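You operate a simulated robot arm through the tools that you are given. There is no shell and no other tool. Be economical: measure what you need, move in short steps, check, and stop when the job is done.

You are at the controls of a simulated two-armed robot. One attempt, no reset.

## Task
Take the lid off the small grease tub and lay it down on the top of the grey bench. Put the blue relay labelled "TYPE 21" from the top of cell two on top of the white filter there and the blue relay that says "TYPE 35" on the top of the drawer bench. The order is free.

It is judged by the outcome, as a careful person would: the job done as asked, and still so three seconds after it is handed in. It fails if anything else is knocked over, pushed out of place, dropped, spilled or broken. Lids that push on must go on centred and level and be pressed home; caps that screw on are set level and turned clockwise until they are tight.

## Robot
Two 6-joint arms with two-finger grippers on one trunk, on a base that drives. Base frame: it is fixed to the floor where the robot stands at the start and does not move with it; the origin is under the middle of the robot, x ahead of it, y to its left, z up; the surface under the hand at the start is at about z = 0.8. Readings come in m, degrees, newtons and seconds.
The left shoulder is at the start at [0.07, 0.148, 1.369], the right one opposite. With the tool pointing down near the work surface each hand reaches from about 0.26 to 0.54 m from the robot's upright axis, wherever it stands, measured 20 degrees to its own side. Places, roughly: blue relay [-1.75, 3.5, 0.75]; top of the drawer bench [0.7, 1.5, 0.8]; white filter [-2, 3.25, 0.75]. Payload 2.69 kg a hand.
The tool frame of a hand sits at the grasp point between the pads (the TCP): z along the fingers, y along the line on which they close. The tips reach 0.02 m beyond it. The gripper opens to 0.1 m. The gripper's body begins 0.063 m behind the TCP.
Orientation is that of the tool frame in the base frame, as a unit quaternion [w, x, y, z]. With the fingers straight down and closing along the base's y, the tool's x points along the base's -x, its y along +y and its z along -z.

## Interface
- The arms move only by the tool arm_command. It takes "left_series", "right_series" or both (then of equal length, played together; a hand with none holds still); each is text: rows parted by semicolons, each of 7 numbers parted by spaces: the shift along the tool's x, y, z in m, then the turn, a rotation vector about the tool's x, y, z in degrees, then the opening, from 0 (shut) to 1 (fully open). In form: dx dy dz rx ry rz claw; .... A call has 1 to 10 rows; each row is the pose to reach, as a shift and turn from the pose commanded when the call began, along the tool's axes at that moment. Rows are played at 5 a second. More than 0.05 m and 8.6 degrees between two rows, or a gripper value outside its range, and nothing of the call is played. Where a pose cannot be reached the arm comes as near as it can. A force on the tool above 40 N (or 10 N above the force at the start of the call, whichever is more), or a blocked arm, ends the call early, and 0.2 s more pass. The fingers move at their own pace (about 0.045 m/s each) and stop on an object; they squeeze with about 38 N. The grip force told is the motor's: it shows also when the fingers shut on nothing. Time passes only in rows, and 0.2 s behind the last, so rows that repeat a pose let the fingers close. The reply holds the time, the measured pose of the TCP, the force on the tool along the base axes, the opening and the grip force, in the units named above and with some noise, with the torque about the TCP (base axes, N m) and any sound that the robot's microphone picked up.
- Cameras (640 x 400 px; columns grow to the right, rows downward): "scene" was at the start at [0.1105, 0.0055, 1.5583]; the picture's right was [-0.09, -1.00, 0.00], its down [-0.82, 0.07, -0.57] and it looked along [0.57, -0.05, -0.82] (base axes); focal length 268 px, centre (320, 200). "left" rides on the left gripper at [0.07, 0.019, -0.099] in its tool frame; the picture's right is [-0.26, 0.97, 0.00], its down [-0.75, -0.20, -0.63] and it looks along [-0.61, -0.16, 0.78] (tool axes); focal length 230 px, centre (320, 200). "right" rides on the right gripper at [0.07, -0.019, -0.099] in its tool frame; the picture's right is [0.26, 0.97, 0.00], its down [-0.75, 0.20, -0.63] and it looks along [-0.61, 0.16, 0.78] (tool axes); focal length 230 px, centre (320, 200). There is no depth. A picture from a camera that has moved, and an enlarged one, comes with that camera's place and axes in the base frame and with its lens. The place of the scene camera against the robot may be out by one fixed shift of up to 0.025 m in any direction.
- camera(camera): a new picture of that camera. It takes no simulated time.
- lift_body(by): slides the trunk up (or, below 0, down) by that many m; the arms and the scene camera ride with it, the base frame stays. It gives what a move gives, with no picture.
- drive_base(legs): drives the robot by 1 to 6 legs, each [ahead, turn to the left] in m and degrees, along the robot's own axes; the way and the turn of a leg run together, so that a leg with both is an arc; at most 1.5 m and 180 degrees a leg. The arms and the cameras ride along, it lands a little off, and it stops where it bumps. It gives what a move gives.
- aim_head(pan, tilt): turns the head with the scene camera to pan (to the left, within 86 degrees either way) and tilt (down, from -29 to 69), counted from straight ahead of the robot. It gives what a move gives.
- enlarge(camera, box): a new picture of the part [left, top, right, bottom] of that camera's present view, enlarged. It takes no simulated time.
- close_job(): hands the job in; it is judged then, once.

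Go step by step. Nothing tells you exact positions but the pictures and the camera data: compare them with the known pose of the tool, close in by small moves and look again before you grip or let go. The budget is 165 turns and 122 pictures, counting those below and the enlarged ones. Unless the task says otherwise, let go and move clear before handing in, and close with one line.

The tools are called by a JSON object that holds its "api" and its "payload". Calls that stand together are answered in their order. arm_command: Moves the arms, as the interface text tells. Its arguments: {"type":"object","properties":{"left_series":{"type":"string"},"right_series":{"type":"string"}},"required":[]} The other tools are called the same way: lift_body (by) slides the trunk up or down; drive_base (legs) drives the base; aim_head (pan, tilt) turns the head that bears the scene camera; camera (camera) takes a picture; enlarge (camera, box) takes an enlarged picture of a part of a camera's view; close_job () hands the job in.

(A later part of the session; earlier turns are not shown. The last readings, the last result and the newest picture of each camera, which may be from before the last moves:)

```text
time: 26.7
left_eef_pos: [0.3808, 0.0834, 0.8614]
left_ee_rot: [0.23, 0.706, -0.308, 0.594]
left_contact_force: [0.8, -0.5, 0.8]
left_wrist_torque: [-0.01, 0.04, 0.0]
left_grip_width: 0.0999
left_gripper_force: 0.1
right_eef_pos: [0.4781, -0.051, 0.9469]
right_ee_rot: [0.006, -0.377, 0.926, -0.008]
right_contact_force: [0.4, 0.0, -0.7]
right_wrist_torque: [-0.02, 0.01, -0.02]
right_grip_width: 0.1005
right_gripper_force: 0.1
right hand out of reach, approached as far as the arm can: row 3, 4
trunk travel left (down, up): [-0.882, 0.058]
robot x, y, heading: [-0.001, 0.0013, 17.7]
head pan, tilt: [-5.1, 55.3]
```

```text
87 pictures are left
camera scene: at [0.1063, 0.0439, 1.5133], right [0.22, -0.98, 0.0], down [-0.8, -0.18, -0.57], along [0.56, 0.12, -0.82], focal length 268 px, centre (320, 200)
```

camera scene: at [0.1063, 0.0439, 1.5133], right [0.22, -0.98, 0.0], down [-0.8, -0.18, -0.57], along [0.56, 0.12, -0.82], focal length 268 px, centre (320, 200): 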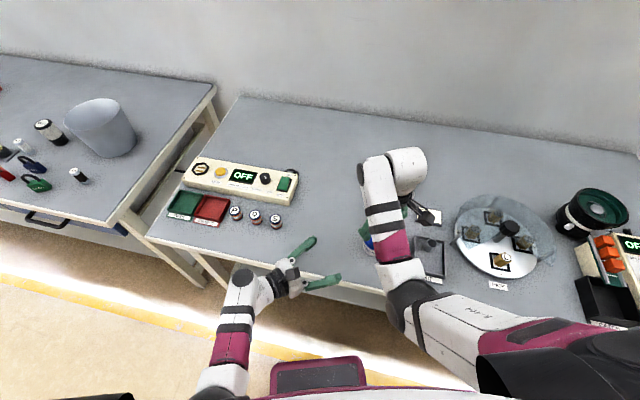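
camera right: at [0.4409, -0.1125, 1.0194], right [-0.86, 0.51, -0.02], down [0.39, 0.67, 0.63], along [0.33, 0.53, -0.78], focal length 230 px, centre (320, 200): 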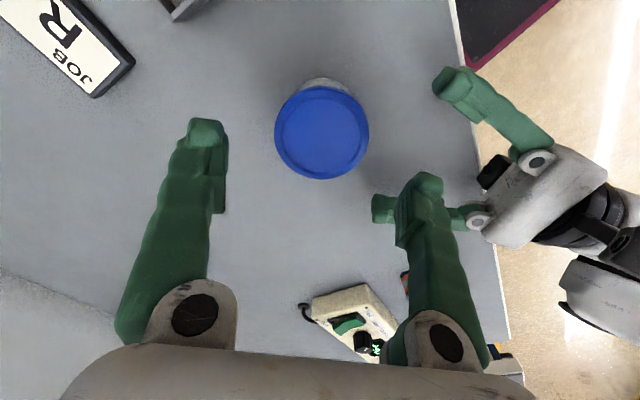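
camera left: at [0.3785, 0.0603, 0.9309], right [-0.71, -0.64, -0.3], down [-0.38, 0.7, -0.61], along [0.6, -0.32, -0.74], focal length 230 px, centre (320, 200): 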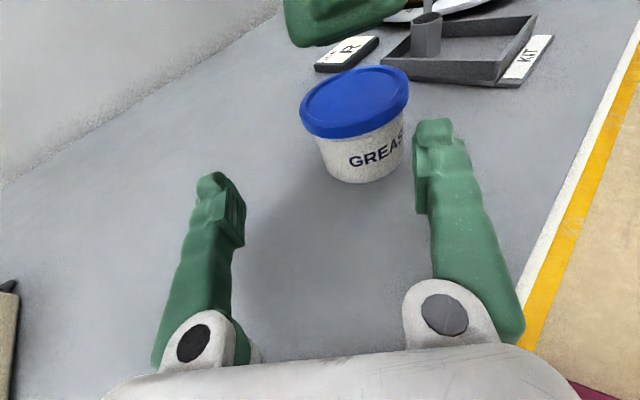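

{"api": "drive_base", "payload": {"legs": [[0, -9.5]]}}

{"api": "camera", "payload": {"camera": "left"}}

```text
time: 27.8
left_eef_pos: [0.3897, 0.0207, 0.8613]
left_ee_rot: [0.279, 0.678, -0.367, 0.573]
left_contact_force: [0.7, -0.3, 0.0]
left_wrist_torque: [-0.01, 0.0, 0.01]
left_grip_width: 0.0999
left_gripper_force: 0.1
right_eef_pos: [0.4644, -0.1285, 0.9462]
right_ee_rot: [0.005, -0.299, 0.954, -0.009]
right_contact_force: [-0.4, 0.4, -0.6]
right_wrist_torque: [0.04, 0.01, 0.03]
right_grip_width: 0.1
right_gripper_force: 0.0
trunk travel left (down, up): [-0.882, 0.058]
robot x, y, heading: [0.0028, 0.0006, 8.1]
head pan, tilt: [-5.1, 55.3]
```

```text
86 pictures are left
camera left: at [0.3244, 0.0761, 0.9491], right [-0.81, -0.51, -0.29], down [-0.25, 0.75, -0.61], along [0.53, -0.42, -0.74], focal length 230 px, centre (320, 200)
```

left: 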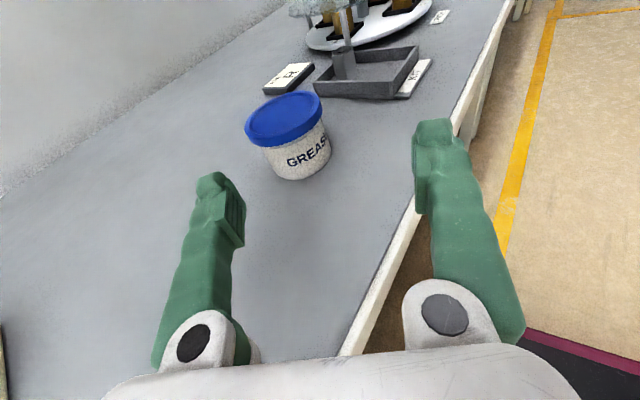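

Now I straighten the roll, shift the left hand sideways about 3 cm, and advance 5 cm, staying above skirt height.

{"api": "arm_command", "payload": {"left_series": "0.003 -0.015 0.016 0 0 -1.2 1; 0.006 -0.0305 0.032 0 0 -2.4 1; 0.0094 -0.0305 0.049 0 0 -2.4 1; 0.0094 -0.0305 0.049 0 0 -2.4 1"}}

{"api": "camera", "payload": {"camera": "left"}}

```text
time: 28.8
left_eef_pos: [0.4432, -0.0021, 0.8617]
left_ee_rot: [0.288, 0.687, -0.351, 0.567]
left_contact_force: [-0.3, -0.4, 0.2]
left_wrist_torque: [0.0, 0.01, -0.01]
left_grip_width: 0.1001
left_gripper_force: 0.0
right_eef_pos: [0.4654, -0.13, 0.9468]
right_ee_rot: [0.005, -0.298, 0.954, -0.008]
right_contact_force: [-0.1, 1.3, -1.1]
right_wrist_torque: [0.01, 0.0, 0.01]
right_grip_width: 0.0999
right_gripper_force: 0.0
trunk travel left (down, up): [-0.882, 0.058]
robot x, y, heading: [0.0009, 0.0001, 8.1]
head pan, tilt: [-5.1, 55.3]
```

```text
85 pictures are left
camera left: at [0.3798, 0.0546, 0.9498], right [-0.81, -0.52, -0.26], down [-0.28, 0.74, -0.62], along [0.51, -0.43, -0.75], focal length 230 px, centre (320, 200)
```

left: 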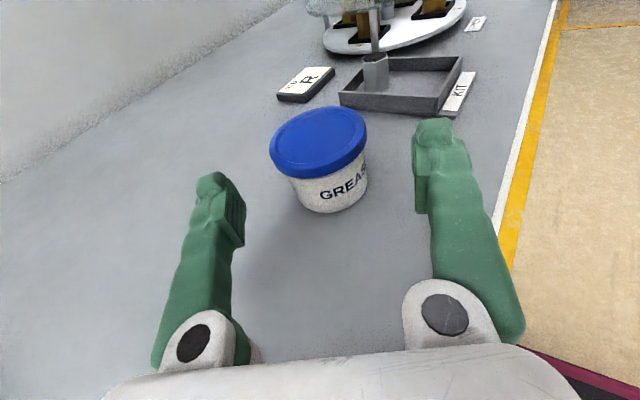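

Centred laterally. Now I descend to z≈0.822 and slide the open left fingers around the tub body.

{"api": "arm_command", "payload": {"left_series": "-0.0196 0 0.0038 0 0 0 1; -0.0392 0 0.0076 0 0 0 1; -0.0335 0 0.0371 0 0 0 1; -0.0279 0 0.0658 0 0 0 1; -0.0279 0 0.0658 0 0 0 1"}}

{"api": "camera", "payload": {"camera": "left"}}

{"api": "camera", "payload": {"camera": "right"}}

```text
time: 30.0
left_eef_pos: [0.452, -0.016, 0.8356]
left_ee_rot: [0.291, 0.685, -0.351, 0.569]
left_contact_force: [-0.3, 1.0, 0.1]
left_wrist_torque: [-0.02, 0.0, 0.0]
left_grip_width: 0.0999
left_gripper_force: 0.1
left hand out of reach, approached as far as the arm can: row 2, 3, 4, 5
right_eef_pos: [0.4641, -0.1287, 0.9468]
right_ee_rot: [0.005, -0.298, 0.955, -0.007]
right_contact_force: [0.2, -0.1, -0.9]
right_wrist_torque: [-0.01, 0.0, 0.02]
right_grip_width: 0.1
right_gripper_force: 0.1
trunk travel left (down, up): [-0.882, 0.058]
robot x, y, heading: [0.0017, -0.0008, 8.0]
head pan, tilt: [-5.1, 55.3]
```

```text
84 pictures are left
camera left: at [0.3887, 0.0419, 0.9253], right [-0.81, -0.53, -0.25], down [-0.28, 0.73, -0.62], along [0.51, -0.43, -0.74], focal length 230 px, centre (320, 200)
```

left: 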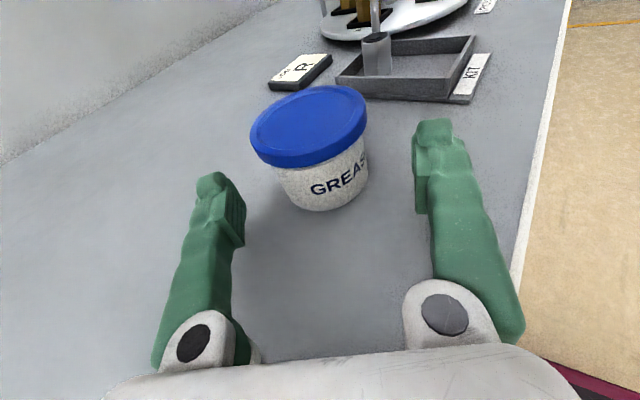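

```text
83 pictures are left
camera right: at [0.417, -0.1832, 1.0463], right [-0.76, 0.65, -0.02], down [0.49, 0.6, 0.63], along [0.42, 0.47, -0.78], focal length 230 px, centre (320, 200)
```

right: 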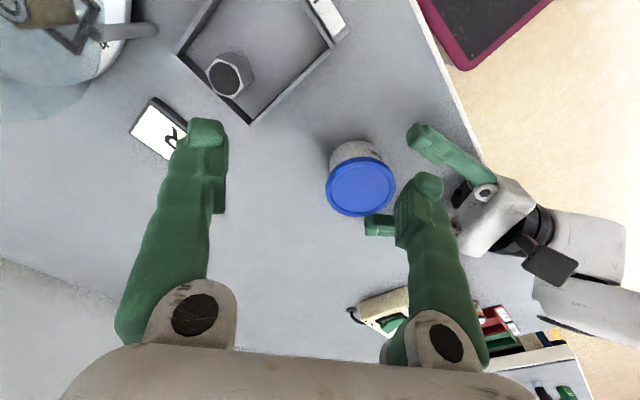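

Reach is again the limit. I'll retract and raise the left hand a little, then lower the trunk so it arrives level at z≈0.822.

{"api": "arm_command", "payload": {"left_series": "0.0138 0 -0.0205 0 0 0 1; 0.0276 0 -0.0411 0 0 0 1; 0.0276 0 -0.0411 0 0 0 1"}}

```text
time: 30.8
left_eef_pos: [0.4483, 0.0089, 0.844]
left_ee_rot: [0.29, 0.685, -0.352, 0.567]
left_contact_force: [0.4, -0.2, 0.2]
left_wrist_torque: [-0.02, 0.0, 0.0]
left_grip_width: 0.1001
left_gripper_force: 0.0
left hand out of reach, approached as far as the arm can: row 1, 2, 3
right_eef_pos: [0.4655, -0.1307, 0.9465]
right_ee_rot: [0.005, -0.299, 0.954, -0.008]
right_contact_force: [0.6, -0.1, 0.2]
right_wrist_torque: [0.0, 0.01, -0.01]
right_grip_width: 0.1001
right_gripper_force: 0.0
trunk travel left (down, up): [-0.882, 0.058]
robot x, y, heading: [-0.0032, 0.0043, 8.2]
head pan, tilt: [-5.1, 55.3]
```

{"api": "arm_command", "payload": {"left_series": "0.015 0 -0.003 0 0 0 1; 0.03 0 -0.006 0 0 0 1; 0.03 0 -0.006 0 0 0 1"}}

```text
time: 31.6
left_eef_pos: [0.4589, 0.0061, 0.8521]
left_ee_rot: [0.291, 0.685, -0.353, 0.567]
left_contact_force: [0.1, -0.1, 0.1]
left_wrist_torque: [0.02, -0.01, -0.01]
left_grip_width: 0.1001
left_gripper_force: 0.0
left hand out of reach, approached as far as the arm can: row 1, 2, 3
right_eef_pos: [0.4657, -0.1304, 0.9458]
right_ee_rot: [0.006, -0.299, 0.954, -0.008]
right_contact_force: [-0.5, -0.1, -1.0]
right_wrist_torque: [0.03, 0.0, -0.04]
right_grip_width: 0.1
right_gripper_force: 0.1
trunk travel left (down, up): [-0.882, 0.058]
robot x, y, heading: [0.0005, -0.0004, 8.3]
head pan, tilt: [-5.1, 55.3]
```

{"api": "lift_body", "payload": {"by": -0.03}}

{"api": "arm_command", "payload": {"left_series": "0.004 0 0 0 0 0 1; 0.008 0 0 0 0 0 1"}}

{"api": "camera", "payload": {"camera": "left"}}

```text
time: 32.2
left_eef_pos: [0.4582, 0.0067, 0.8297]
left_ee_rot: [0.295, 0.68, -0.351, 0.572]
left_contact_force: [-7.5, 3.5, 13.5]
left_wrist_torque: [1.12, 0.85, 0.38]
left_grip_width: 0.0999
left_gripper_force: 0.1
right_eef_pos: [0.4628, -0.1289, 0.9229]
right_ee_rot: [0.006, -0.299, 0.954, -0.009]
right_contact_force: [0.1, -0.7, 0.3]
right_wrist_torque: [0.0, 0.01, 0.01]
right_grip_width: 0.1001
right_gripper_force: 0.1
trunk travel left (down, up): [-0.857, 0.083]
robot x, y, heading: [-0.0012, 0.0008, 8.1]
head pan, tilt: [-5.1, 55.3]
stopped: the force on the tool passed its limit at 71 N (the readings are from after the stop); the commanded pose is now the measured one
```

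```text
time: 32.8
left_eef_pos: [0.4616, 0.0054, 0.8312]
left_ee_rot: [0.295, 0.681, -0.351, 0.57]
left_contact_force: [-0.1, 0.0, 0.5]
left_wrist_torque: [0.02, -0.02, 0.0]
left_grip_width: 0.0999
left_gripper_force: 0.1
left hand out of reach, approached as far as the arm can: row 2
right_eef_pos: [0.4637, -0.1302, 0.9212]
right_ee_rot: [0.006, -0.298, 0.954, -0.009]
right_contact_force: [-0.3, 0.2, -0.4]
right_wrist_torque: [0.03, -0.02, 0.01]
right_grip_width: 0.1001
right_gripper_force: 0.0
trunk travel left (down, up): [-0.857, 0.083]
robot x, y, heading: [0.001, 0.0005, 8.1]
head pan, tilt: [-5.1, 55.3]
```

```text
82 pictures are left
camera left: at [0.3987, 0.0636, 0.9184], right [-0.81, -0.52, -0.25], down [-0.27, 0.73, -0.63], along [0.51, -0.44, -0.74], focal length 230 px, centre (320, 200)
```

left: 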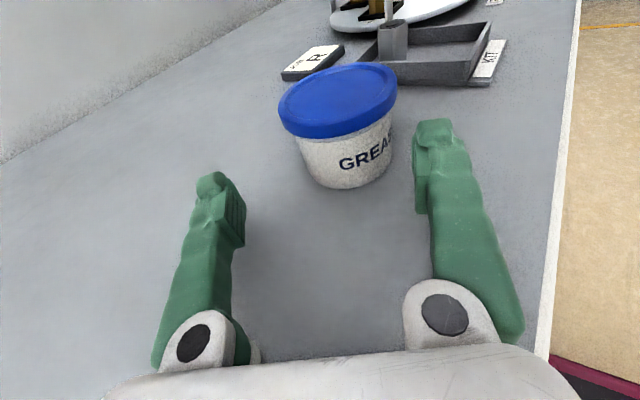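

The left wrist touched the bench (nothing else was hit), so the tool must tilt a bit steeper. I'll tilt it 12° more downward and raise slightly.

{"api": "arm_command", "payload": {"left_series": "0.004 0 -0.004 0 -6 0 1; 0.008 0 -0.008 0 -12 0 1; 0.008 0 -0.008 0 -12 0 1"}}

{"api": "camera", "payload": {"camera": "scene"}}

```text
time: 33.6
left_eef_pos: [0.4769, 0.0053, 0.8179]
left_ee_rot: [0.261, 0.732, -0.38, 0.502]
left_contact_force: [-15.3, 7.1, 24.1]
left_wrist_torque: [0.21, -0.13, -0.12]
left_grip_width: 0.0995
left_gripper_force: 0.0
left hand out of reach, approached as far as the arm can: row 1, 2, 3
right_eef_pos: [0.4592, -0.1268, 0.9246]
right_ee_rot: [0.008, -0.3, 0.954, -0.011]
right_contact_force: [0.4, 0.1, 0.7]
right_wrist_torque: [0.03, 0.02, 0.02]
right_grip_width: 0.1001
right_gripper_force: 0.1
trunk travel left (down, up): [-0.857, 0.083]
robot x, y, heading: [-0.0003, 0.0002, 8.6]
head pan, tilt: [-5.1, 55.3]
stopped in row 3 (left hand): the force on the tool passed its limit at 43 N (the readings are from after the stop); the commanded pose is now the measured one
```

```text
81 pictures are left
camera scene: at [0.0998, 0.026, 1.489], right [0.06, -1.0, 0.0], down [-0.82, -0.05, -0.57], along [0.57, 0.03, -0.82], focal length 268 px, centre (320, 200)
```

scene: 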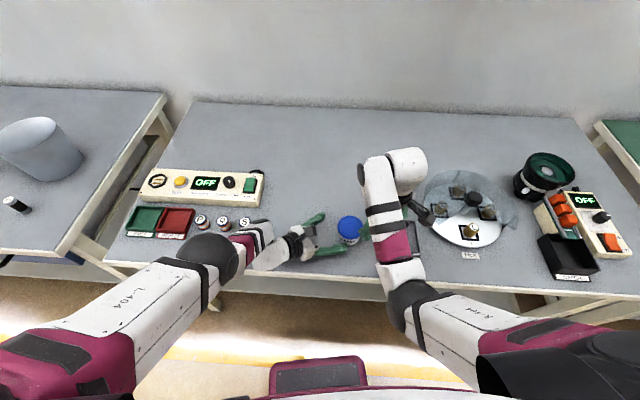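

This contact is just the fingertips on the bench (z=0.818 with a 21° tilt). I'll back off slightly, rise 8 mm, and shift sideways to line up with the tub.

{"api": "arm_command", "payload": {"left_series": "-0.0035 0 -0.0201 0 0 0 1; 0.0003 0 -0.0215 0 0 0 1; 0.0003 0.016 -0.0215 0 0 0 1; 0.0003 0.032 -0.0215 0 0 0 1; 0.0003 0.032 -0.0215 0 0 0 1"}}

{"api": "camera", "payload": {"camera": "left"}}

{"api": "camera", "payload": {"camera": "right"}}

```text
time: 34.0
left_eef_pos: [0.4777, 0.0057, 0.8182]
left_ee_rot: [0.27, 0.724, -0.381, 0.507]
left_contact_force: [-5.5, -3.1, 13.3]
left_wrist_torque: [0.32, -0.57, 0.14]
left_grip_width: 0.0984
left_gripper_force: 0.0
left hand out of reach, approached as far as the arm can: row 1, 2
right_eef_pos: [0.4602, -0.1327, 0.9225]
right_ee_rot: [0.007, -0.297, 0.955, -0.009]
right_contact_force: [0.7, -0.8, -0.3]
right_wrist_torque: [-0.07, -0.04, 0.02]
right_grip_width: 0.1002
right_gripper_force: 0.0
trunk travel left (down, up): [-0.857, 0.083]
robot x, y, heading: [0.0005, 0.0009, 8.0]
head pan, tilt: [-5.1, 55.3]
stopped in row 2 (left hand): the force on the tool passed its limit at 46 N (the readings are from after the stop); the commanded pose is now the measured one
```

```text
80 pictures are left
camera left: at [0.4254, 0.053, 0.9184], right [-0.85, -0.47, -0.24], down [-0.31, 0.81, -0.49], along [0.43, -0.34, -0.84], focal length 230 px, centre (320, 200)
```

left: 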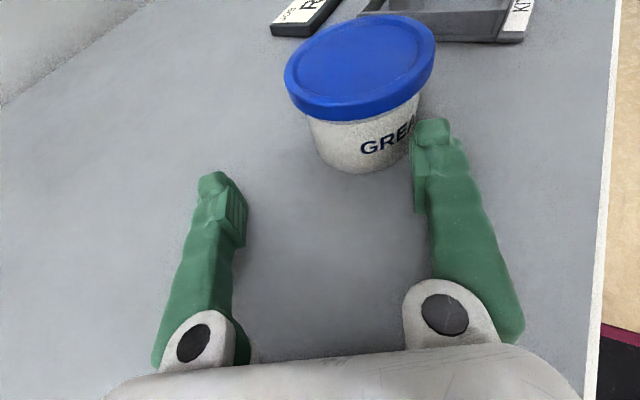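

```text
79 pictures are left
camera right: at [0.4128, -0.1857, 1.0218], right [-0.76, 0.65, -0.02], down [0.49, 0.6, 0.63], along [0.42, 0.47, -0.78], focal length 230 px, centre (320, 200)
```

right: 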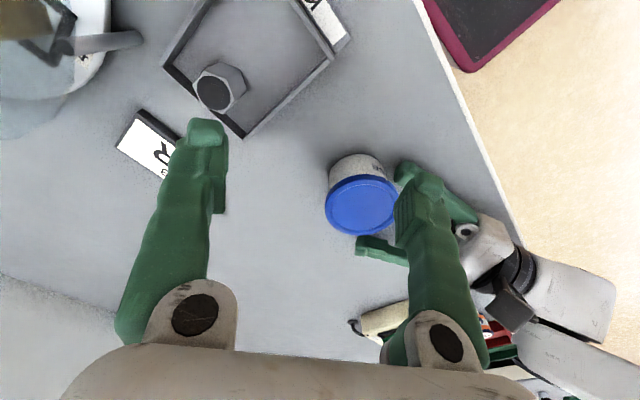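

The left fingertip is pressed on the bench right beside the tub. I'll back the base away 5 cm to free it, then raise the trunk.

{"api": "drive_base", "payload": {"legs": [[-0.05, 0]]}}

{"api": "lift_body", "payload": {"by": 0.04}}

{"api": "camera", "payload": {"camera": "left"}}

{"api": "camera", "payload": {"camera": "right"}}

```text
time: 35.0
left_eef_pos: [0.4227, 0.0012, 0.8193]
left_ee_rot: [0.27, 0.725, -0.382, 0.505]
left_contact_force: [-17.5, 5.8, 25.1]
left_wrist_torque: [0.75, -0.88, 0.76]
left_grip_width: 0.0952
left_gripper_force: 0.0
right_eef_pos: [0.4069, -0.1372, 0.9261]
right_ee_rot: [0.009, -0.297, 0.955, -0.01]
right_contact_force: [-0.4, -0.4, 0.1]
right_wrist_torque: [0.01, 0.01, 0.01]
right_grip_width: 0.0998
right_gripper_force: 0.0
trunk travel left (down, up): [-0.857, 0.083]
robot x, y, heading: [-0.0522, -0.0093, 8.2]
head pan, tilt: [-5.1, 55.3]
```

```text
time: 35.8
left_eef_pos: [0.4292, 0.001, 0.8535]
left_ee_rot: [0.272, 0.727, -0.381, 0.502]
left_contact_force: [0.5, -0.3, -0.9]
left_wrist_torque: [-0.02, 0.01, 0.01]
left_grip_width: 0.0999
left_gripper_force: 0.0
right_eef_pos: [0.4144, -0.1398, 0.9608]
right_ee_rot: [0.005, -0.296, 0.955, -0.007]
right_contact_force: [0.6, 0.0, -0.7]
right_wrist_torque: [0.01, 0.01, 0.03]
right_grip_width: 0.1001
right_gripper_force: 0.0
trunk travel left (down, up): [-0.897, 0.043]
robot x, y, heading: [-0.0496, -0.0086, 8.1]
head pan, tilt: [-5.1, 55.3]
```

```text
78 pictures are left
camera left: at [0.3767, 0.0466, 0.9549], right [-0.85, -0.47, -0.23], down [-0.32, 0.81, -0.49], along [0.42, -0.34, -0.84], focal length 230 px, centre (320, 200)
```

left: 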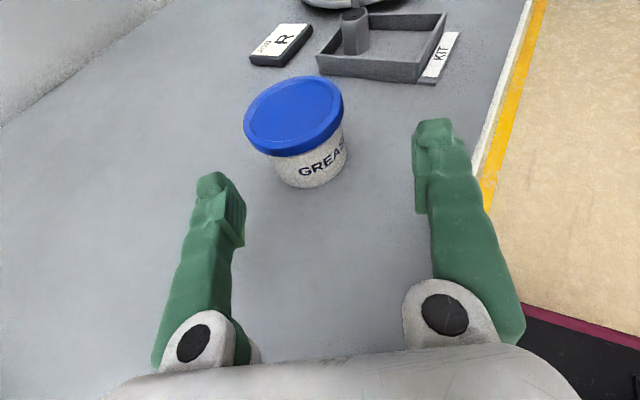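

```text
77 pictures are left
camera right: at [0.3663, -0.1925, 1.0602], right [-0.76, 0.65, -0.02], down [0.5, 0.6, 0.63], along [0.42, 0.47, -0.78], focal length 230 px, centre (320, 200)
```

right: 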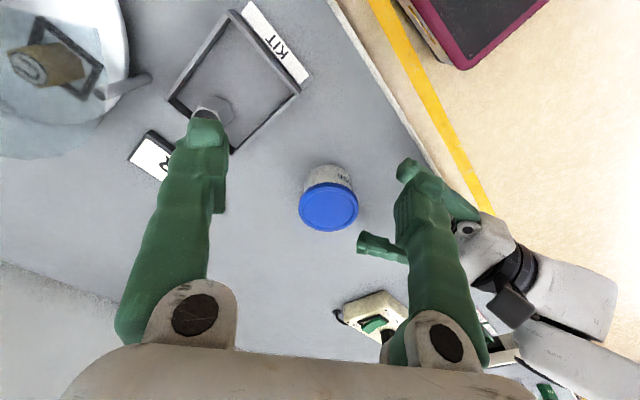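

The tub stands undisturbed at about [0.480, -0.050]. I'll raise the trunk fully, pull the left hand back, and drive the base nearer to the bench with the tub more central.

{"api": "lift_body", "payload": {"by": 0.043}}

{"api": "arm_command", "payload": {"left_series": "-0.011 0.005 -0.03 2.8 0 -1 1; -0.023 0.01 -0.06 5.6 0 -2.1 1; -0.034 0.015 -0.09 8.4 0 -3.1 1; -0.0455 0.0205 -0.1217 11.2 0 -4.2 1; -0.0455 0.0205 -0.1217 11.2 0 -4.2 1"}}

```text
time: 36.7
left_eef_pos: [0.429, 0.0001, 0.8963]
left_ee_rot: [0.27, 0.728, -0.38, 0.502]
left_contact_force: [1.0, -0.2, 0.1]
left_wrist_torque: [0.01, -0.01, -0.02]
left_grip_width: 0.1002
left_gripper_force: 0.1
right_eef_pos: [0.4149, -0.139, 1.0045]
right_ee_rot: [0.005, -0.296, 0.955, -0.008]
right_contact_force: [0.0, 0.4, 0.2]
right_wrist_torque: [0.0, 0.03, 0.02]
right_grip_width: 0.1003
right_gripper_force: 0.1
trunk travel left (down, up): [-0.94, 0.0]
robot x, y, heading: [-0.0485, -0.0066, 8.3]
head pan, tilt: [-5.1, 55.3]
```

```text
time: 37.9
left_eef_pos: [0.3665, 0.0985, 0.8376]
left_ee_rot: [0.218, 0.763, -0.303, 0.528]
left_contact_force: [-0.9, 0.4, 0.3]
left_wrist_torque: [0.02, -0.02, 0.0]
left_grip_width: 0.1
left_gripper_force: 0.1
left hand out of reach, approached as far as the arm can: row 1, 2, 3, 4, 5
right_eef_pos: [0.4135, -0.1391, 1.0036]
right_ee_rot: [0.005, -0.297, 0.955, -0.008]
right_contact_force: [0.1, 0.4, -0.6]
right_wrist_torque: [0.03, 0.02, 0.0]
right_grip_width: 0.1
right_gripper_force: 0.0
trunk travel left (down, up): [-0.94, 0.0]
robot x, y, heading: [-0.0503, -0.0039, 8.1]
head pan, tilt: [-5.1, 55.3]
```

The left hand can hold the horizontal pose at z≈0.84 when closer in. Before choosing the final base pose, I'll test how far inward the right hand can go pointing down.

{"api": "arm_command", "payload": {"right_series": "0 0.022 0.015 0 0 0 1; 0 0.044 0.03 0 0 0 1; 0 0.066 0.045 0 0 0 1; 0 0.0895 0.06 0 0 0 1; 0 0.0895 0.06 0 0 0 1"}}

```text
time: 38.8
left_eef_pos: [0.3645, 0.097, 0.8377]
left_ee_rot: [0.217, 0.763, -0.303, 0.528]
left_contact_force: [0.3, 0.0, 0.0]
left_wrist_torque: [0.01, -0.02, 0.0]
left_grip_width: 0.0998
left_gripper_force: 0.1
right_eef_pos: [0.3972, -0.1619, 0.9514]
right_ee_rot: [0.004, -0.273, 0.957, -0.093]
right_contact_force: [0.8, 0.2, 0.3]
right_wrist_torque: [-0.01, -0.01, -0.02]
right_grip_width: 0.1
right_gripper_force: 0.1
trunk travel left (down, up): [-0.94, 0.0]
robot x, y, heading: [-0.0531, -0.0093, 8.0]
head pan, tilt: [-5.1, 55.3]
stopped in row 4 (right hand): the arm was blocked; the commanded pose is now the measured one
```

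The right arm has a wrist limit with the tool pointing down, but the left's mirror pose should work: yaw 90°, then tilt inward. First I level the right hand, up and outward.

{"api": "arm_command", "payload": {"right_series": "0 -0.015 -0.01 -5.2 -1.2 0 1; 0 -0.03 -0.02 -10.3 -2.5 0 1; 0 -0.03 -0.02 -10.3 -2.5 0 1"}}

{"api": "arm_command", "payload": {"right_series": "0 0 0 0 0 8.6 1; 0 0 0 0 0 17.2 1; 0 0 0 0 0 25.8 1; 0 0 0 0 0 34.4 1; 0 0 0 0 0 43 1; 0 0 0 0 0 51.6 1; 0 0 0 0 0 60.2 1; 0 0 0 0 0 68.8 1; 0 0 0 0 0 77.4 1; 0 0 0 0 0 86 1"}}

```text
time: 39.6
left_eef_pos: [0.365, 0.0998, 0.8377]
left_ee_rot: [0.218, 0.763, -0.302, 0.528]
left_contact_force: [-0.1, 0.7, -0.1]
left_wrist_torque: [0.0, 0.02, -0.02]
left_grip_width: 0.1
left_gripper_force: 0.0
right_eef_pos: [0.4122, -0.1795, 0.9761]
right_ee_rot: [0.002, -0.276, 0.961, -0.001]
right_contact_force: [0.1, 1.3, 0.2]
right_wrist_torque: [0.02, 0.03, 0.02]
right_grip_width: 0.0998
right_gripper_force: 0.1
trunk travel left (down, up): [-0.94, 0.0]
robot x, y, heading: [-0.0502, -0.0087, 7.7]
head pan, tilt: [-5.1, 55.3]
```

```text
time: 41.8
left_eef_pos: [0.366, 0.0985, 0.8373]
left_ee_rot: [0.218, 0.763, -0.303, 0.528]
left_contact_force: [0.2, -0.7, -0.5]
left_wrist_torque: [-0.02, 0.02, -0.01]
left_grip_width: 0.1
left_gripper_force: 0.1
right_eef_pos: [0.4114, -0.1809, 0.9764]
right_ee_rot: [0.0, 0.455, 0.891, 0.002]
right_contact_force: [0.3, -0.4, -0.4]
right_wrist_torque: [0.02, -0.05, -0.01]
right_grip_width: 0.0998
right_gripper_force: 0.0
trunk travel left (down, up): [-0.94, 0.0]
robot x, y, heading: [-0.0507, -0.0062, 8.4]
head pan, tilt: [-5.1, 55.3]
```

Right yaw works. Now I finish its yaw and, in the same call, re-yaw the left hand toward robot -85° while moving it outward.

{"api": "arm_command", "payload": {"left_series": "-0.004 -0.0095 -0.011 -7.75 -0.1 2.9 1; -0.008 -0.019 -0.022 -15.5 -0.2 5.8 1; -0.012 -0.0285 -0.0335 -23.3 -0.3 8.6 1; -0.016 -0.038 -0.0446 -31 -0.4 11.5 1; -0.016 -0.038 -0.0446 -31 -0.4 11.5 1", "right_series": "0 0 0 0 0 8.5 1; 0 0 0 0 0 17 1; 0 0 0 0 0 25.5 1; 0 0 0 0 0 34 1; 0 0 0 0 0 34 1"}}

{"api": "arm_command", "payload": {"right_series": "0 0 0 0 8 0 1; 0 0 0 0 16 0 1; 0 0 0 0 24 0 1; 0 0 0 0 32 0 1; 0 0 0 0 40 0 1; 0 0 0 0 48 0 1; 0 0 0 0 50 0 1"}}

{"api": "camera", "payload": {"camera": "scene"}}

```text
time: 43.0
left_eef_pos: [0.3354, 0.1583, 0.8814]
left_ee_rot: [0.359, 0.645, -0.507, 0.444]
left_contact_force: [-0.4, 0.8, -0.3]
left_wrist_torque: [0.0, 0.02, 0.01]
left_grip_width: 0.1001
left_gripper_force: 0.2
left hand out of reach, approached as far as the arm can: row 2, 3, 4, 5
right_eef_pos: [0.4122, -0.1791, 0.9768]
right_ee_rot: [0.001, 0.695, 0.719, 0.001]
right_contact_force: [0.1, -0.1, -0.4]
right_wrist_torque: [-0.04, -0.02, 0.01]
right_grip_width: 0.1001
right_gripper_force: 0.0
trunk travel left (down, up): [-0.94, 0.0]
robot x, y, heading: [-0.0511, -0.0076, 8.0]
head pan, tilt: [-5.1, 55.3]
```

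```text
time: 44.6
left_eef_pos: [0.3355, 0.157, 0.8798]
left_ee_rot: [0.359, 0.645, -0.508, 0.444]
left_contact_force: [0.2, 0.4, -0.3]
left_wrist_torque: [0.02, -0.03, 0.02]
left_grip_width: 0.0999
left_gripper_force: 0.0
right_eef_pos: [0.412, -0.1818, 0.977]
right_ee_rot: [-0.304, 0.629, 0.652, 0.296]
right_contact_force: [-0.8, -0.9, -0.4]
right_wrist_torque: [0.01, -0.01, 0.02]
right_grip_width: 0.1
right_gripper_force: 0.0
trunk travel left (down, up): [-0.94, 0.0]
robot x, y, heading: [-0.0502, -0.006, 8.2]
head pan, tilt: [-5.1, 55.3]
```

```text
76 pictures are left
camera scene: at [0.0598, 0.0159, 1.571], right [0.05, -1.0, 0.0], down [-0.82, -0.04, -0.57], along [0.57, 0.03, -0.82], focal length 268 px, centre (320, 200)
```

scene: 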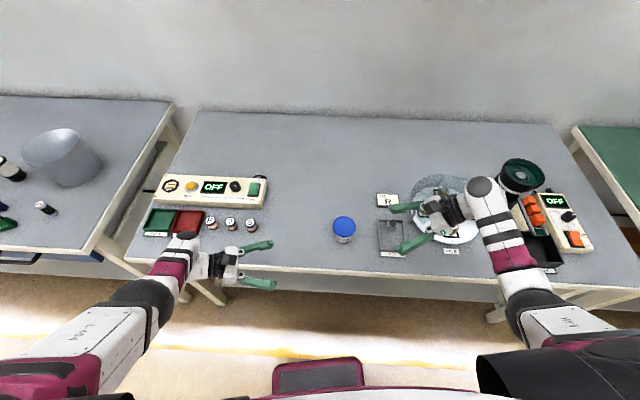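

Both hands now face inward. I'll turn the base to about -3° and drive forward about 12 cm, so the tub sits centrally between them.

{"api": "drive_base", "payload": {"legs": [[0, -11.2], [0.12, 0]]}}

{"api": "camera", "payload": {"camera": "scene"}}

{"api": "camera", "payload": {"camera": "left"}}

{"api": "camera", "payload": {"camera": "right"}}

```text
time: 46.6
left_eef_pos: [0.4724, 0.0749, 0.885]
left_ee_rot: [0.397, 0.591, -0.57, 0.409]
left_contact_force: [-0.7, 0.6, -0.2]
left_wrist_torque: [0.03, -0.03, 0.05]
left_grip_width: 0.1002
left_gripper_force: 0.0
right_eef_pos: [0.4826, -0.2742, 0.9816]
right_ee_rot: [-0.271, 0.688, 0.589, 0.326]
right_contact_force: [-0.7, -0.3, 0.1]
right_wrist_torque: [0.02, -0.03, -0.04]
right_grip_width: 0.1
right_gripper_force: 0.1
trunk travel left (down, up): [-0.94, 0.0]
robot x, y, heading: [0.0716, -0.0108, -3.2]
head pan, tilt: [-5.1, 55.3]
```

```text
75 pictures are left
camera scene: at [0.1667, -0.0145, 1.5722], right [-0.14, -0.99, 0.0], down [-0.81, 0.12, -0.58], along [0.57, -0.08, -0.82], focal length 268 px, centre (320, 200)
```

scene: 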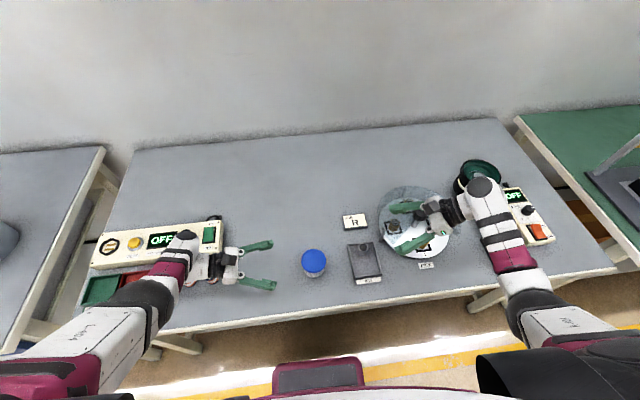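

```text
74 pictures are left
camera left: at [0.4539, 0.1418, 0.9855], right [-0.97, 0.06, -0.24], down [0.17, 0.86, -0.48], along [0.18, -0.51, -0.84], focal length 230 px, centre (320, 200)
```

left: 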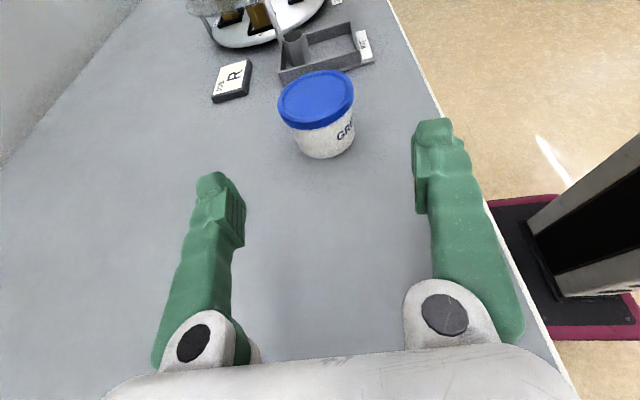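

```text
73 pictures are left
camera right: at [0.4579, -0.3014, 1.099], right [0.98, 0.01, 0.21], down [0.05, -0.98, -0.17], along [0.2, 0.18, -0.96], focal length 230 px, centre (320, 200)
```

right: 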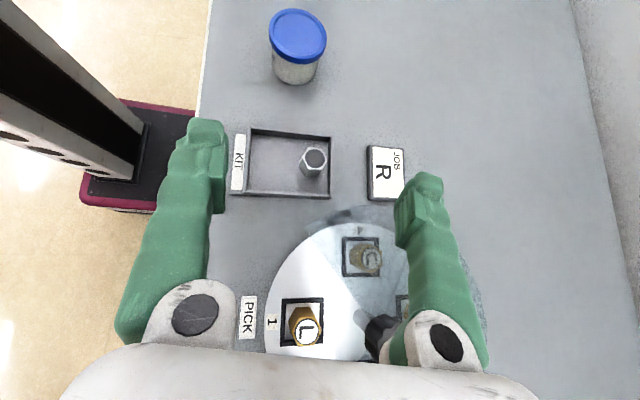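

The layout is good: the tub is at about [0.479, -0.050] and the left hand points straight at it. I'll descend the left hand to z≈0.8265 short of the tub and check.

{"api": "arm_command", "payload": {"left_series": "-0.013 -0.002 0.021 0 0 0 1; -0.026 -0.004 0.042 0 0 0 1; -0.039 -0.0053 0.0627 0 0 0 1; -0.039 -0.0053 0.0627 0 0 0 1"}}

{"api": "camera", "payload": {"camera": "left"}}

```text
time: 47.6
left_eef_pos: [0.4701, 0.0333, 0.8674]
left_ee_rot: [0.398, 0.595, -0.567, 0.407]
left_contact_force: [0.4, -0.3, -0.2]
left_wrist_torque: [0.0, 0.01, -0.01]
left_grip_width: 0.0999
left_gripper_force: 0.0
left hand out of reach, approached as far as the arm can: row 1, 2, 3, 4
right_eef_pos: [0.4919, -0.2733, 0.9777]
right_ee_rot: [-0.273, 0.69, 0.587, 0.323]
right_contact_force: [0.4, 0.2, 0.4]
right_wrist_torque: [0.0, 0.0, 0.05]
right_grip_width: 0.1003
right_gripper_force: 0.2
trunk travel left (down, up): [-0.94, 0.0]
robot x, y, heading: [0.0679, -0.0151, -2.9]
head pan, tilt: [-5.1, 55.3]
```

```text
72 pictures are left
camera left: at [0.4513, 0.1007, 0.9678], right [-0.97, 0.05, -0.23], down [0.16, 0.86, -0.49], along [0.17, -0.51, -0.84], focal length 230 px, centre (320, 200)
```

left: 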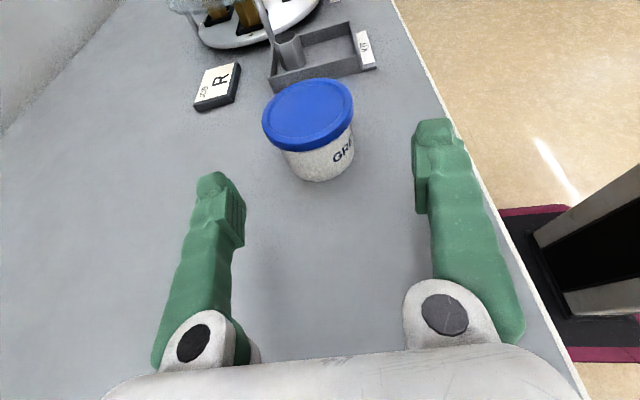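

Now I bring the right hand closer above the kit tray, and then lower the trunk 4 cm for reach.

{"api": "arm_command", "payload": {"right_series": "0.022 -0.011 0.032 0 0 0 1; 0.045 -0.021 0.064 0 0 0 1; 0.067 -0.032 0.0955 0 0 0 1; 0.067 -0.032 0.0955 0 0 0 1"}}

{"api": "lift_body", "payload": {"by": -0.04}}

{"api": "camera", "payload": {"camera": "left"}}

{"api": "camera", "payload": {"camera": "right"}}

```text
time: 48.6
left_eef_pos: [0.4694, 0.0338, 0.8663]
left_ee_rot: [0.399, 0.594, -0.568, 0.407]
left_contact_force: [1.0, 0.6, 0.6]
left_wrist_torque: [-0.01, 0.04, -0.06]
left_grip_width: 0.0997
left_gripper_force: 0.1
right_eef_pos: [0.4743, -0.1541, 0.9675]
right_ee_rot: [-0.274, 0.689, 0.588, 0.323]
right_contact_force: [1.3, -0.7, 0.8]
right_wrist_torque: [-0.02, 0.03, -0.02]
right_grip_width: 0.1
right_gripper_force: 0.1
trunk travel left (down, up): [-0.94, 0.0]
robot x, y, heading: [0.0702, -0.0129, -3.1]
head pan, tilt: [-5.1, 55.3]
```

```text
time: 49.4
left_eef_pos: [0.4691, 0.0333, 0.8274]
left_ee_rot: [0.399, 0.594, -0.568, 0.407]
left_contact_force: [0.6, 0.1, -0.3]
left_wrist_torque: [-0.02, 0.01, -0.01]
left_grip_width: 0.0999
left_gripper_force: 0.0
right_eef_pos: [0.4759, -0.1554, 0.9281]
right_ee_rot: [-0.273, 0.689, 0.588, 0.323]
right_contact_force: [0.2, 0.5, -1.0]
right_wrist_torque: [0.01, 0.0, 0.01]
right_grip_width: 0.1
right_gripper_force: 0.1
trunk travel left (down, up): [-0.9, 0.04]
robot x, y, heading: [0.0677, -0.0123, -2.9]
head pan, tilt: [-5.1, 55.3]
```

```text
71 pictures are left
camera left: at [0.4504, 0.1006, 0.9283], right [-0.97, 0.05, -0.23], down [0.16, 0.86, -0.49], along [0.17, -0.51, -0.84], focal length 230 px, centre (320, 200)
```

left: 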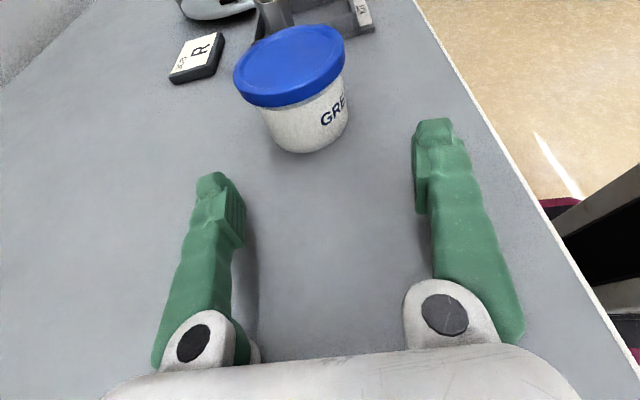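

```text
70 pictures are left
camera right: at [0.4524, -0.1828, 1.0455], right [0.98, 0.01, 0.2], down [0.05, -0.98, -0.17], along [0.2, 0.18, -0.96], focal length 230 px, centre (320, 200)
```

right: 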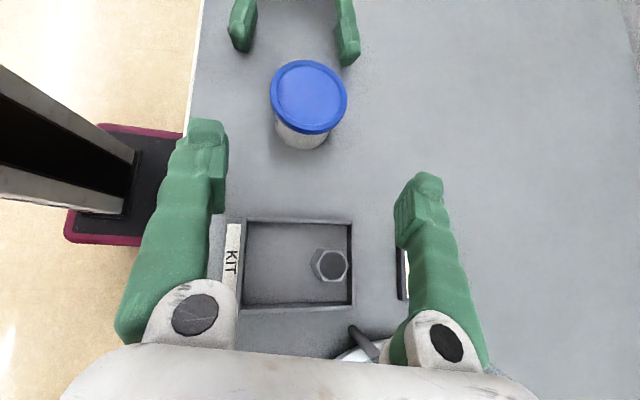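

The right camera gives a clear top view: the left fingers need +1 cm in x. I apply that and advance 3 cm.

{"api": "arm_command", "payload": {"left_series": "0 -0.01 0 0 0 0 1; 0.0107 -0.01 0.0284 0 0 0 1; 0.0107 -0.01 0.0284 0 0 0 1"}}

{"api": "camera", "payload": {"camera": "right"}}

```text
time: 50.2
left_eef_pos: [0.48, 0.0052, 0.8323]
left_ee_rot: [0.399, 0.594, -0.568, 0.407]
left_contact_force: [0.3, 0.5, -0.1]
left_wrist_torque: [-0.03, 0.02, -0.01]
left_grip_width: 0.1001
left_gripper_force: 0.0
left hand out of reach, approached as far as the arm can: row 1, 2, 3
right_eef_pos: [0.4754, -0.1553, 0.9279]
right_ee_rot: [-0.274, 0.689, 0.588, 0.323]
right_contact_force: [-0.5, 0.3, 0.7]
right_wrist_torque: [-0.02, 0.04, 0.01]
right_grip_width: 0.1001
right_gripper_force: 0.0
trunk travel left (down, up): [-0.9, 0.04]
robot x, y, heading: [0.069, -0.0144, -3.2]
head pan, tilt: [-5.1, 55.3]
```

```text
69 pictures are left
camera right: at [0.4527, -0.1828, 1.0454], right [0.98, 0.01, 0.2], down [0.05, -0.98, -0.17], along [0.2, 0.18, -0.96], focal length 230 px, centre (320, 200)
```

right: 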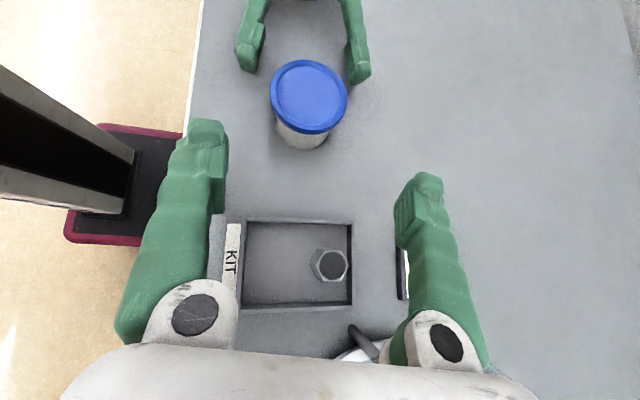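

Lateral alignment is good. I raise the hand 2 cm and lower the trunk 2 cm to gain reach at the same height.

{"api": "arm_command", "payload": {"left_series": "0.009 0 -0.0035 0 0 0 1; 0.0187 0 -0.007 0 0 0 1; 0.0187 0 -0.007 0 0 0 1"}}

{"api": "lift_body", "payload": {"by": -0.02}}

```text
time: 51.0
left_eef_pos: [0.4803, 0.0055, 0.8515]
left_ee_rot: [0.399, 0.595, -0.567, 0.407]
left_contact_force: [1.3, 0.2, -0.3]
left_wrist_torque: [-0.03, 0.01, -0.03]
left_grip_width: 0.0997
left_gripper_force: 0.0
right_eef_pos: [0.4751, -0.1547, 0.9276]
right_ee_rot: [-0.274, 0.689, 0.588, 0.323]
right_contact_force: [-0.6, 0.0, -0.2]
right_wrist_torque: [0.02, 0.0, -0.01]
right_grip_width: 0.0998
right_gripper_force: 0.1
trunk travel left (down, up): [-0.9, 0.04]
robot x, y, heading: [0.072, -0.0144, -3.2]
head pan, tilt: [-5.1, 55.3]
```

```text
time: 51.7
left_eef_pos: [0.4801, 0.0051, 0.8317]
left_ee_rot: [0.398, 0.595, -0.568, 0.407]
left_contact_force: [-0.2, 1.0, 0.3]
left_wrist_torque: [0.0, 0.04, -0.01]
left_grip_width: 0.1001
left_gripper_force: 0.0
right_eef_pos: [0.4755, -0.1547, 0.908]
right_ee_rot: [-0.274, 0.689, 0.588, 0.323]
right_contact_force: [-0.4, 0.6, -0.6]
right_wrist_torque: [0.02, 0.0, -0.03]
right_grip_width: 0.1001
right_gripper_force: 0.1
trunk travel left (down, up): [-0.88, 0.06]
robot x, y, heading: [0.0718, -0.0166, -3.1]
head pan, tilt: [-5.1, 55.3]
```

Now I slide the open left fingers around the tub body, ending at about [0.480, -0.038, 0.8265].

{"api": "arm_command", "payload": {"left_series": "0.003 0 0.014 0 0 0 1; 0.0065 0 0.028 0 0 0 1; 0.0103 0 0.042 0 0 0 1; 0.0103 0 0.042 0 0 0 1"}}

{"api": "camera", "payload": {"camera": "right"}}

{"api": "camera", "payload": {"camera": "left"}}

```text
time: 52.7
left_eef_pos: [0.4813, -0.0376, 0.828]
left_ee_rot: [0.399, 0.594, -0.567, 0.408]
left_contact_force: [-0.1, -0.2, -0.2]
left_wrist_torque: [0.03, 0.03, 0.01]
left_grip_width: 0.1
left_gripper_force: 0.1
right_eef_pos: [0.4751, -0.1553, 0.9087]
right_ee_rot: [-0.274, 0.689, 0.588, 0.323]
right_contact_force: [0.2, 0.1, -0.4]
right_wrist_torque: [0.04, 0.02, 0.0]
right_grip_width: 0.1002
right_gripper_force: 0.0
trunk travel left (down, up): [-0.88, 0.06]
robot x, y, heading: [0.0677, -0.0136, -3.1]
head pan, tilt: [-5.1, 55.3]
```

```text
68 pictures are left
camera right: at [0.4526, -0.1826, 1.0255], right [0.98, 0.01, 0.2], down [0.05, -0.98, -0.17], along [0.2, 0.18, -0.96], focal length 230 px, centre (320, 200)
```

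right: 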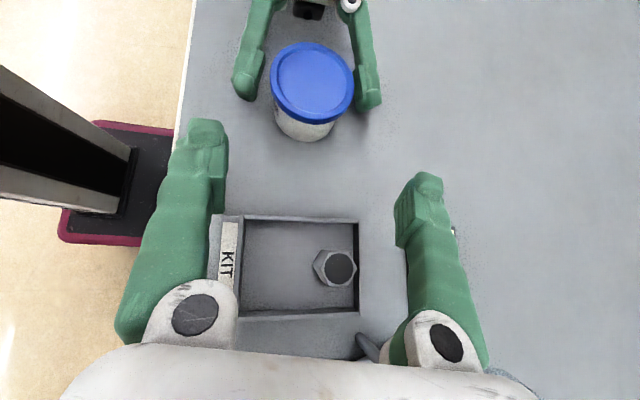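

```text
67 pictures are left
camera left: at [0.4626, 0.03, 0.9287], right [-0.97, 0.05, -0.23], down [0.16, 0.86, -0.49], along [0.17, -0.51, -0.84], focal length 230 px, centre (320, 200)
```

left: 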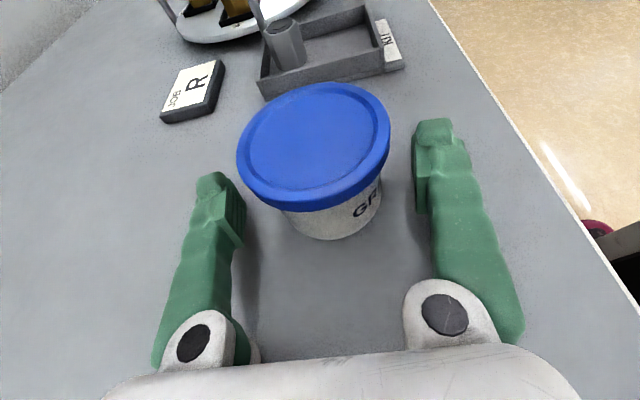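

Aligned. I move in 4 mm more and close the left hand on the tub body.

{"api": "arm_command", "payload": {"left_series": "-0.0005 0 0.0045 0 0 0 1; -0.0005 0 0.0045 0 0 0 0.5; -0.0005 0 0.0045 0 0 0 0.4; -0.0005 0 0.0045 0 0 0 0.4; -0.0005 0 0.0045 0 0 0 0.4; -0.0005 0 0.0045 0 0 0 0.4; -0.0005 0 0.0045 0 0 0 0.4"}}

{"api": "camera", "payload": {"camera": "left"}}

{"api": "camera", "payload": {"camera": "right"}}

```text
time: 54.3
left_eef_pos: [0.4802, -0.0413, 0.8255]
left_ee_rot: [0.399, 0.594, -0.567, 0.408]
left_contact_force: [-0.2, 0.0, 2.1]
left_wrist_torque: [-0.03, 0.06, 0.01]
left_grip_width: 0.0629
left_gripper_force: 38.0
right_eef_pos: [0.4734, -0.1547, 0.9079]
right_ee_rot: [-0.273, 0.689, 0.588, 0.323]
right_contact_force: [0.4, 0.3, 0.2]
right_wrist_torque: [-0.01, 0.0, 0.01]
right_grip_width: 0.1001
right_gripper_force: 0.0
trunk travel left (down, up): [-0.88, 0.06]
robot x, y, heading: [0.0735, -0.0119, -3.0]
head pan, tilt: [-5.1, 55.3]
```

```text
66 pictures are left
camera left: at [0.4621, 0.0257, 0.9269], right [-0.97, 0.05, -0.23], down [0.16, 0.86, -0.49], along [0.17, -0.51, -0.84], focal length 230 px, centre (320, 200)
```

left: 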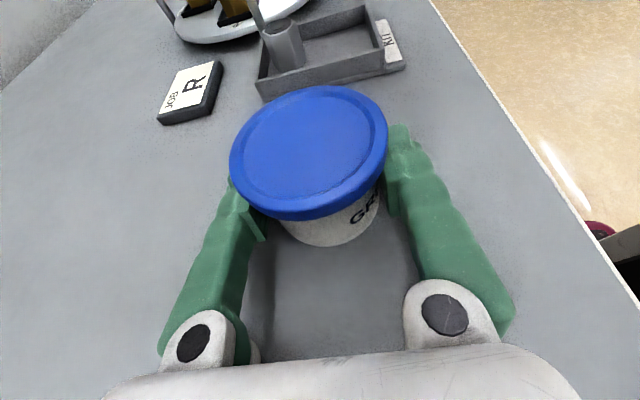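

```text
65 pictures are left
camera right: at [0.4525, -0.1825, 1.0255], right [0.98, 0.01, 0.2], down [0.05, -0.98, -0.17], along [0.2, 0.18, -0.96], focal length 230 px, centre (320, 200)
```

right: 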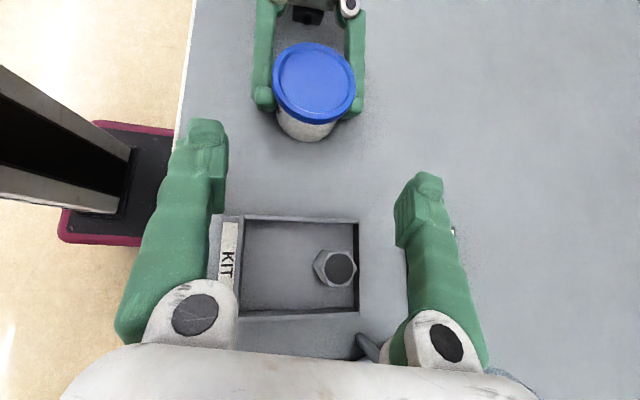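

The left hand holds the body firmly (0.063 m). Next I bring the right hand over the lid, still 4 cm above.

{"api": "arm_command", "payload": {"right_series": "0.022 -0.0035 0.0225 0 0 0 1; 0.044 -0.007 0.045 0 0 0 1; 0.0659 -0.0103 0.0676 0 0 0 1; 0.0659 -0.0103 0.0676 0 0 0 1"}}

{"api": "camera", "payload": {"camera": "right"}}

{"api": "camera", "payload": {"camera": "left"}}

```text
time: 55.3
left_eef_pos: [0.4804, -0.0415, 0.8247]
left_ee_rot: [0.4, 0.593, -0.567, 0.408]
left_contact_force: [-0.3, 1.3, 2.5]
left_wrist_torque: [-0.01, 0.11, -0.04]
left_grip_width: 0.0626
left_gripper_force: 38.0
right_eef_pos: [0.4793, -0.0602, 0.9153]
right_ee_rot: [-0.274, 0.688, 0.589, 0.323]
right_contact_force: [0.2, 0.3, 0.6]
right_wrist_torque: [0.01, 0.02, -0.04]
right_grip_width: 0.1002
right_gripper_force: 0.1
trunk travel left (down, up): [-0.88, 0.06]
robot x, y, heading: [0.0681, -0.0147, -2.9]
head pan, tilt: [-5.1, 55.3]
```

```text
64 pictures are left
camera right: at [0.4565, -0.0874, 1.0337], right [0.98, 0.01, 0.2], down [0.05, -0.98, -0.17], along [0.2, 0.18, -0.96], focal length 230 px, centre (320, 200)
```

right: 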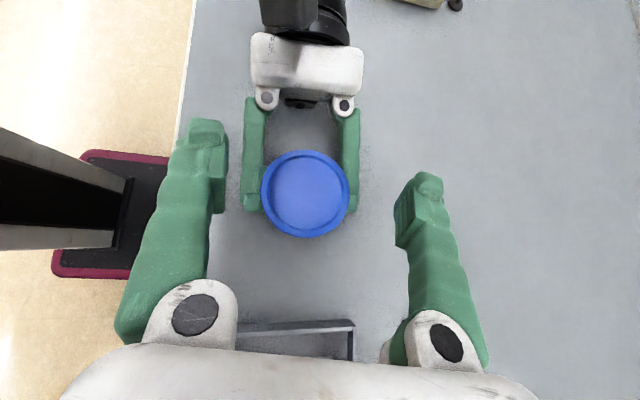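

```text
63 pictures are left
camera left: at [0.4619, 0.0259, 0.927], right [-0.97, 0.05, -0.23], down [0.16, 0.86, -0.48], along [0.17, -0.51, -0.84], focal length 230 px, centre (320, 200)
```

left: 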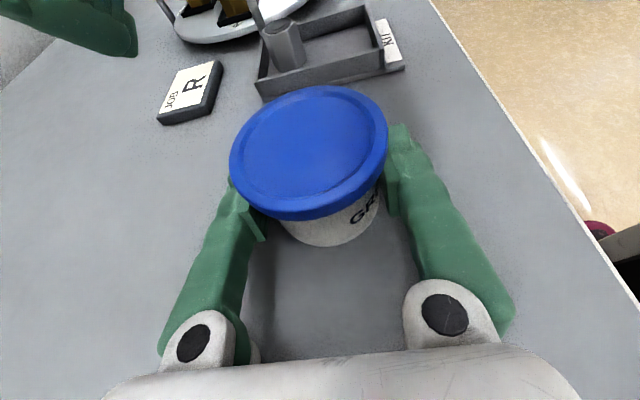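

Good centring. I lower the right hand so its tips reach the skirt level.

{"api": "arm_command", "payload": {"right_series": "-0.013 0.001 0.0115 0 0 0 1; -0.026 0.001 0.023 0 0 0 1; -0.0382 0.001 0.0341 0 0 0 1; -0.0382 0.001 0.0341 0 0 0 1"}}

{"api": "camera", "payload": {"camera": "right"}}

{"api": "camera", "payload": {"camera": "left"}}

```text
time: 56.3
left_eef_pos: [0.4801, -0.0415, 0.825]
left_ee_rot: [0.398, 0.595, -0.567, 0.408]
left_contact_force: [-0.5, 0.9, 2.9]
left_wrist_torque: [-0.01, 0.07, -0.03]
left_grip_width: 0.0628
left_gripper_force: 38.2
right_eef_pos: [0.4799, -0.0587, 0.8645]
right_ee_rot: [-0.273, 0.689, 0.588, 0.323]
right_contact_force: [0.2, -0.3, 0.1]
right_wrist_torque: [0.02, 0.03, -0.01]
right_grip_width: 0.1002
right_gripper_force: 0.1
trunk travel left (down, up): [-0.88, 0.06]
robot x, y, heading: [0.0706, -0.0135, -2.9]
head pan, tilt: [-5.1, 55.3]
```

```text
62 pictures are left
camera right: at [0.4582, -0.0865, 0.9821], right [0.98, 0.01, 0.2], down [0.05, -0.98, -0.17], along [0.2, 0.18, -0.96], focal length 230 px, centre (320, 200)
```

right: 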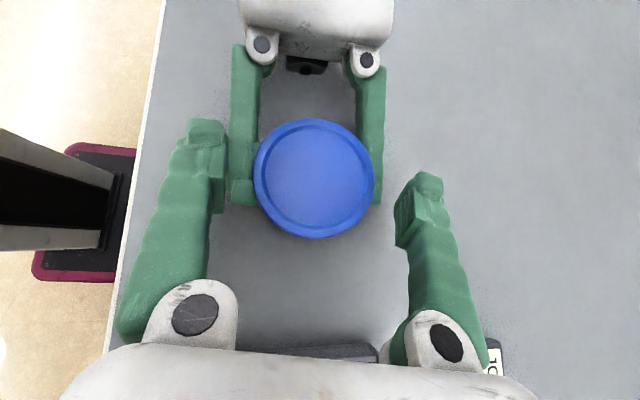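

```text
61 pictures are left
camera left: at [0.4619, 0.0258, 0.9269], right [-0.97, 0.05, -0.23], down [0.16, 0.86, -0.49], along [0.17, -0.51, -0.84], focal length 230 px, centre (320, 200)
```

left: 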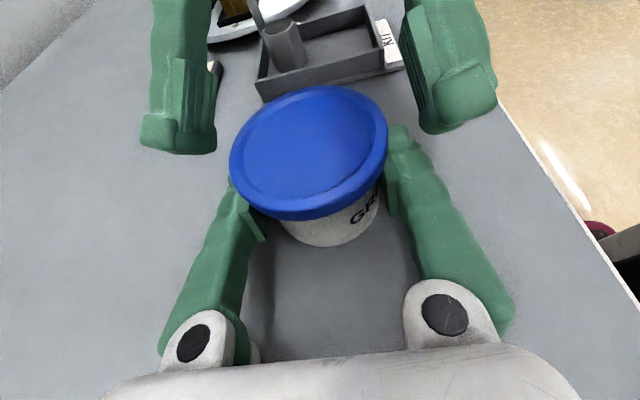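

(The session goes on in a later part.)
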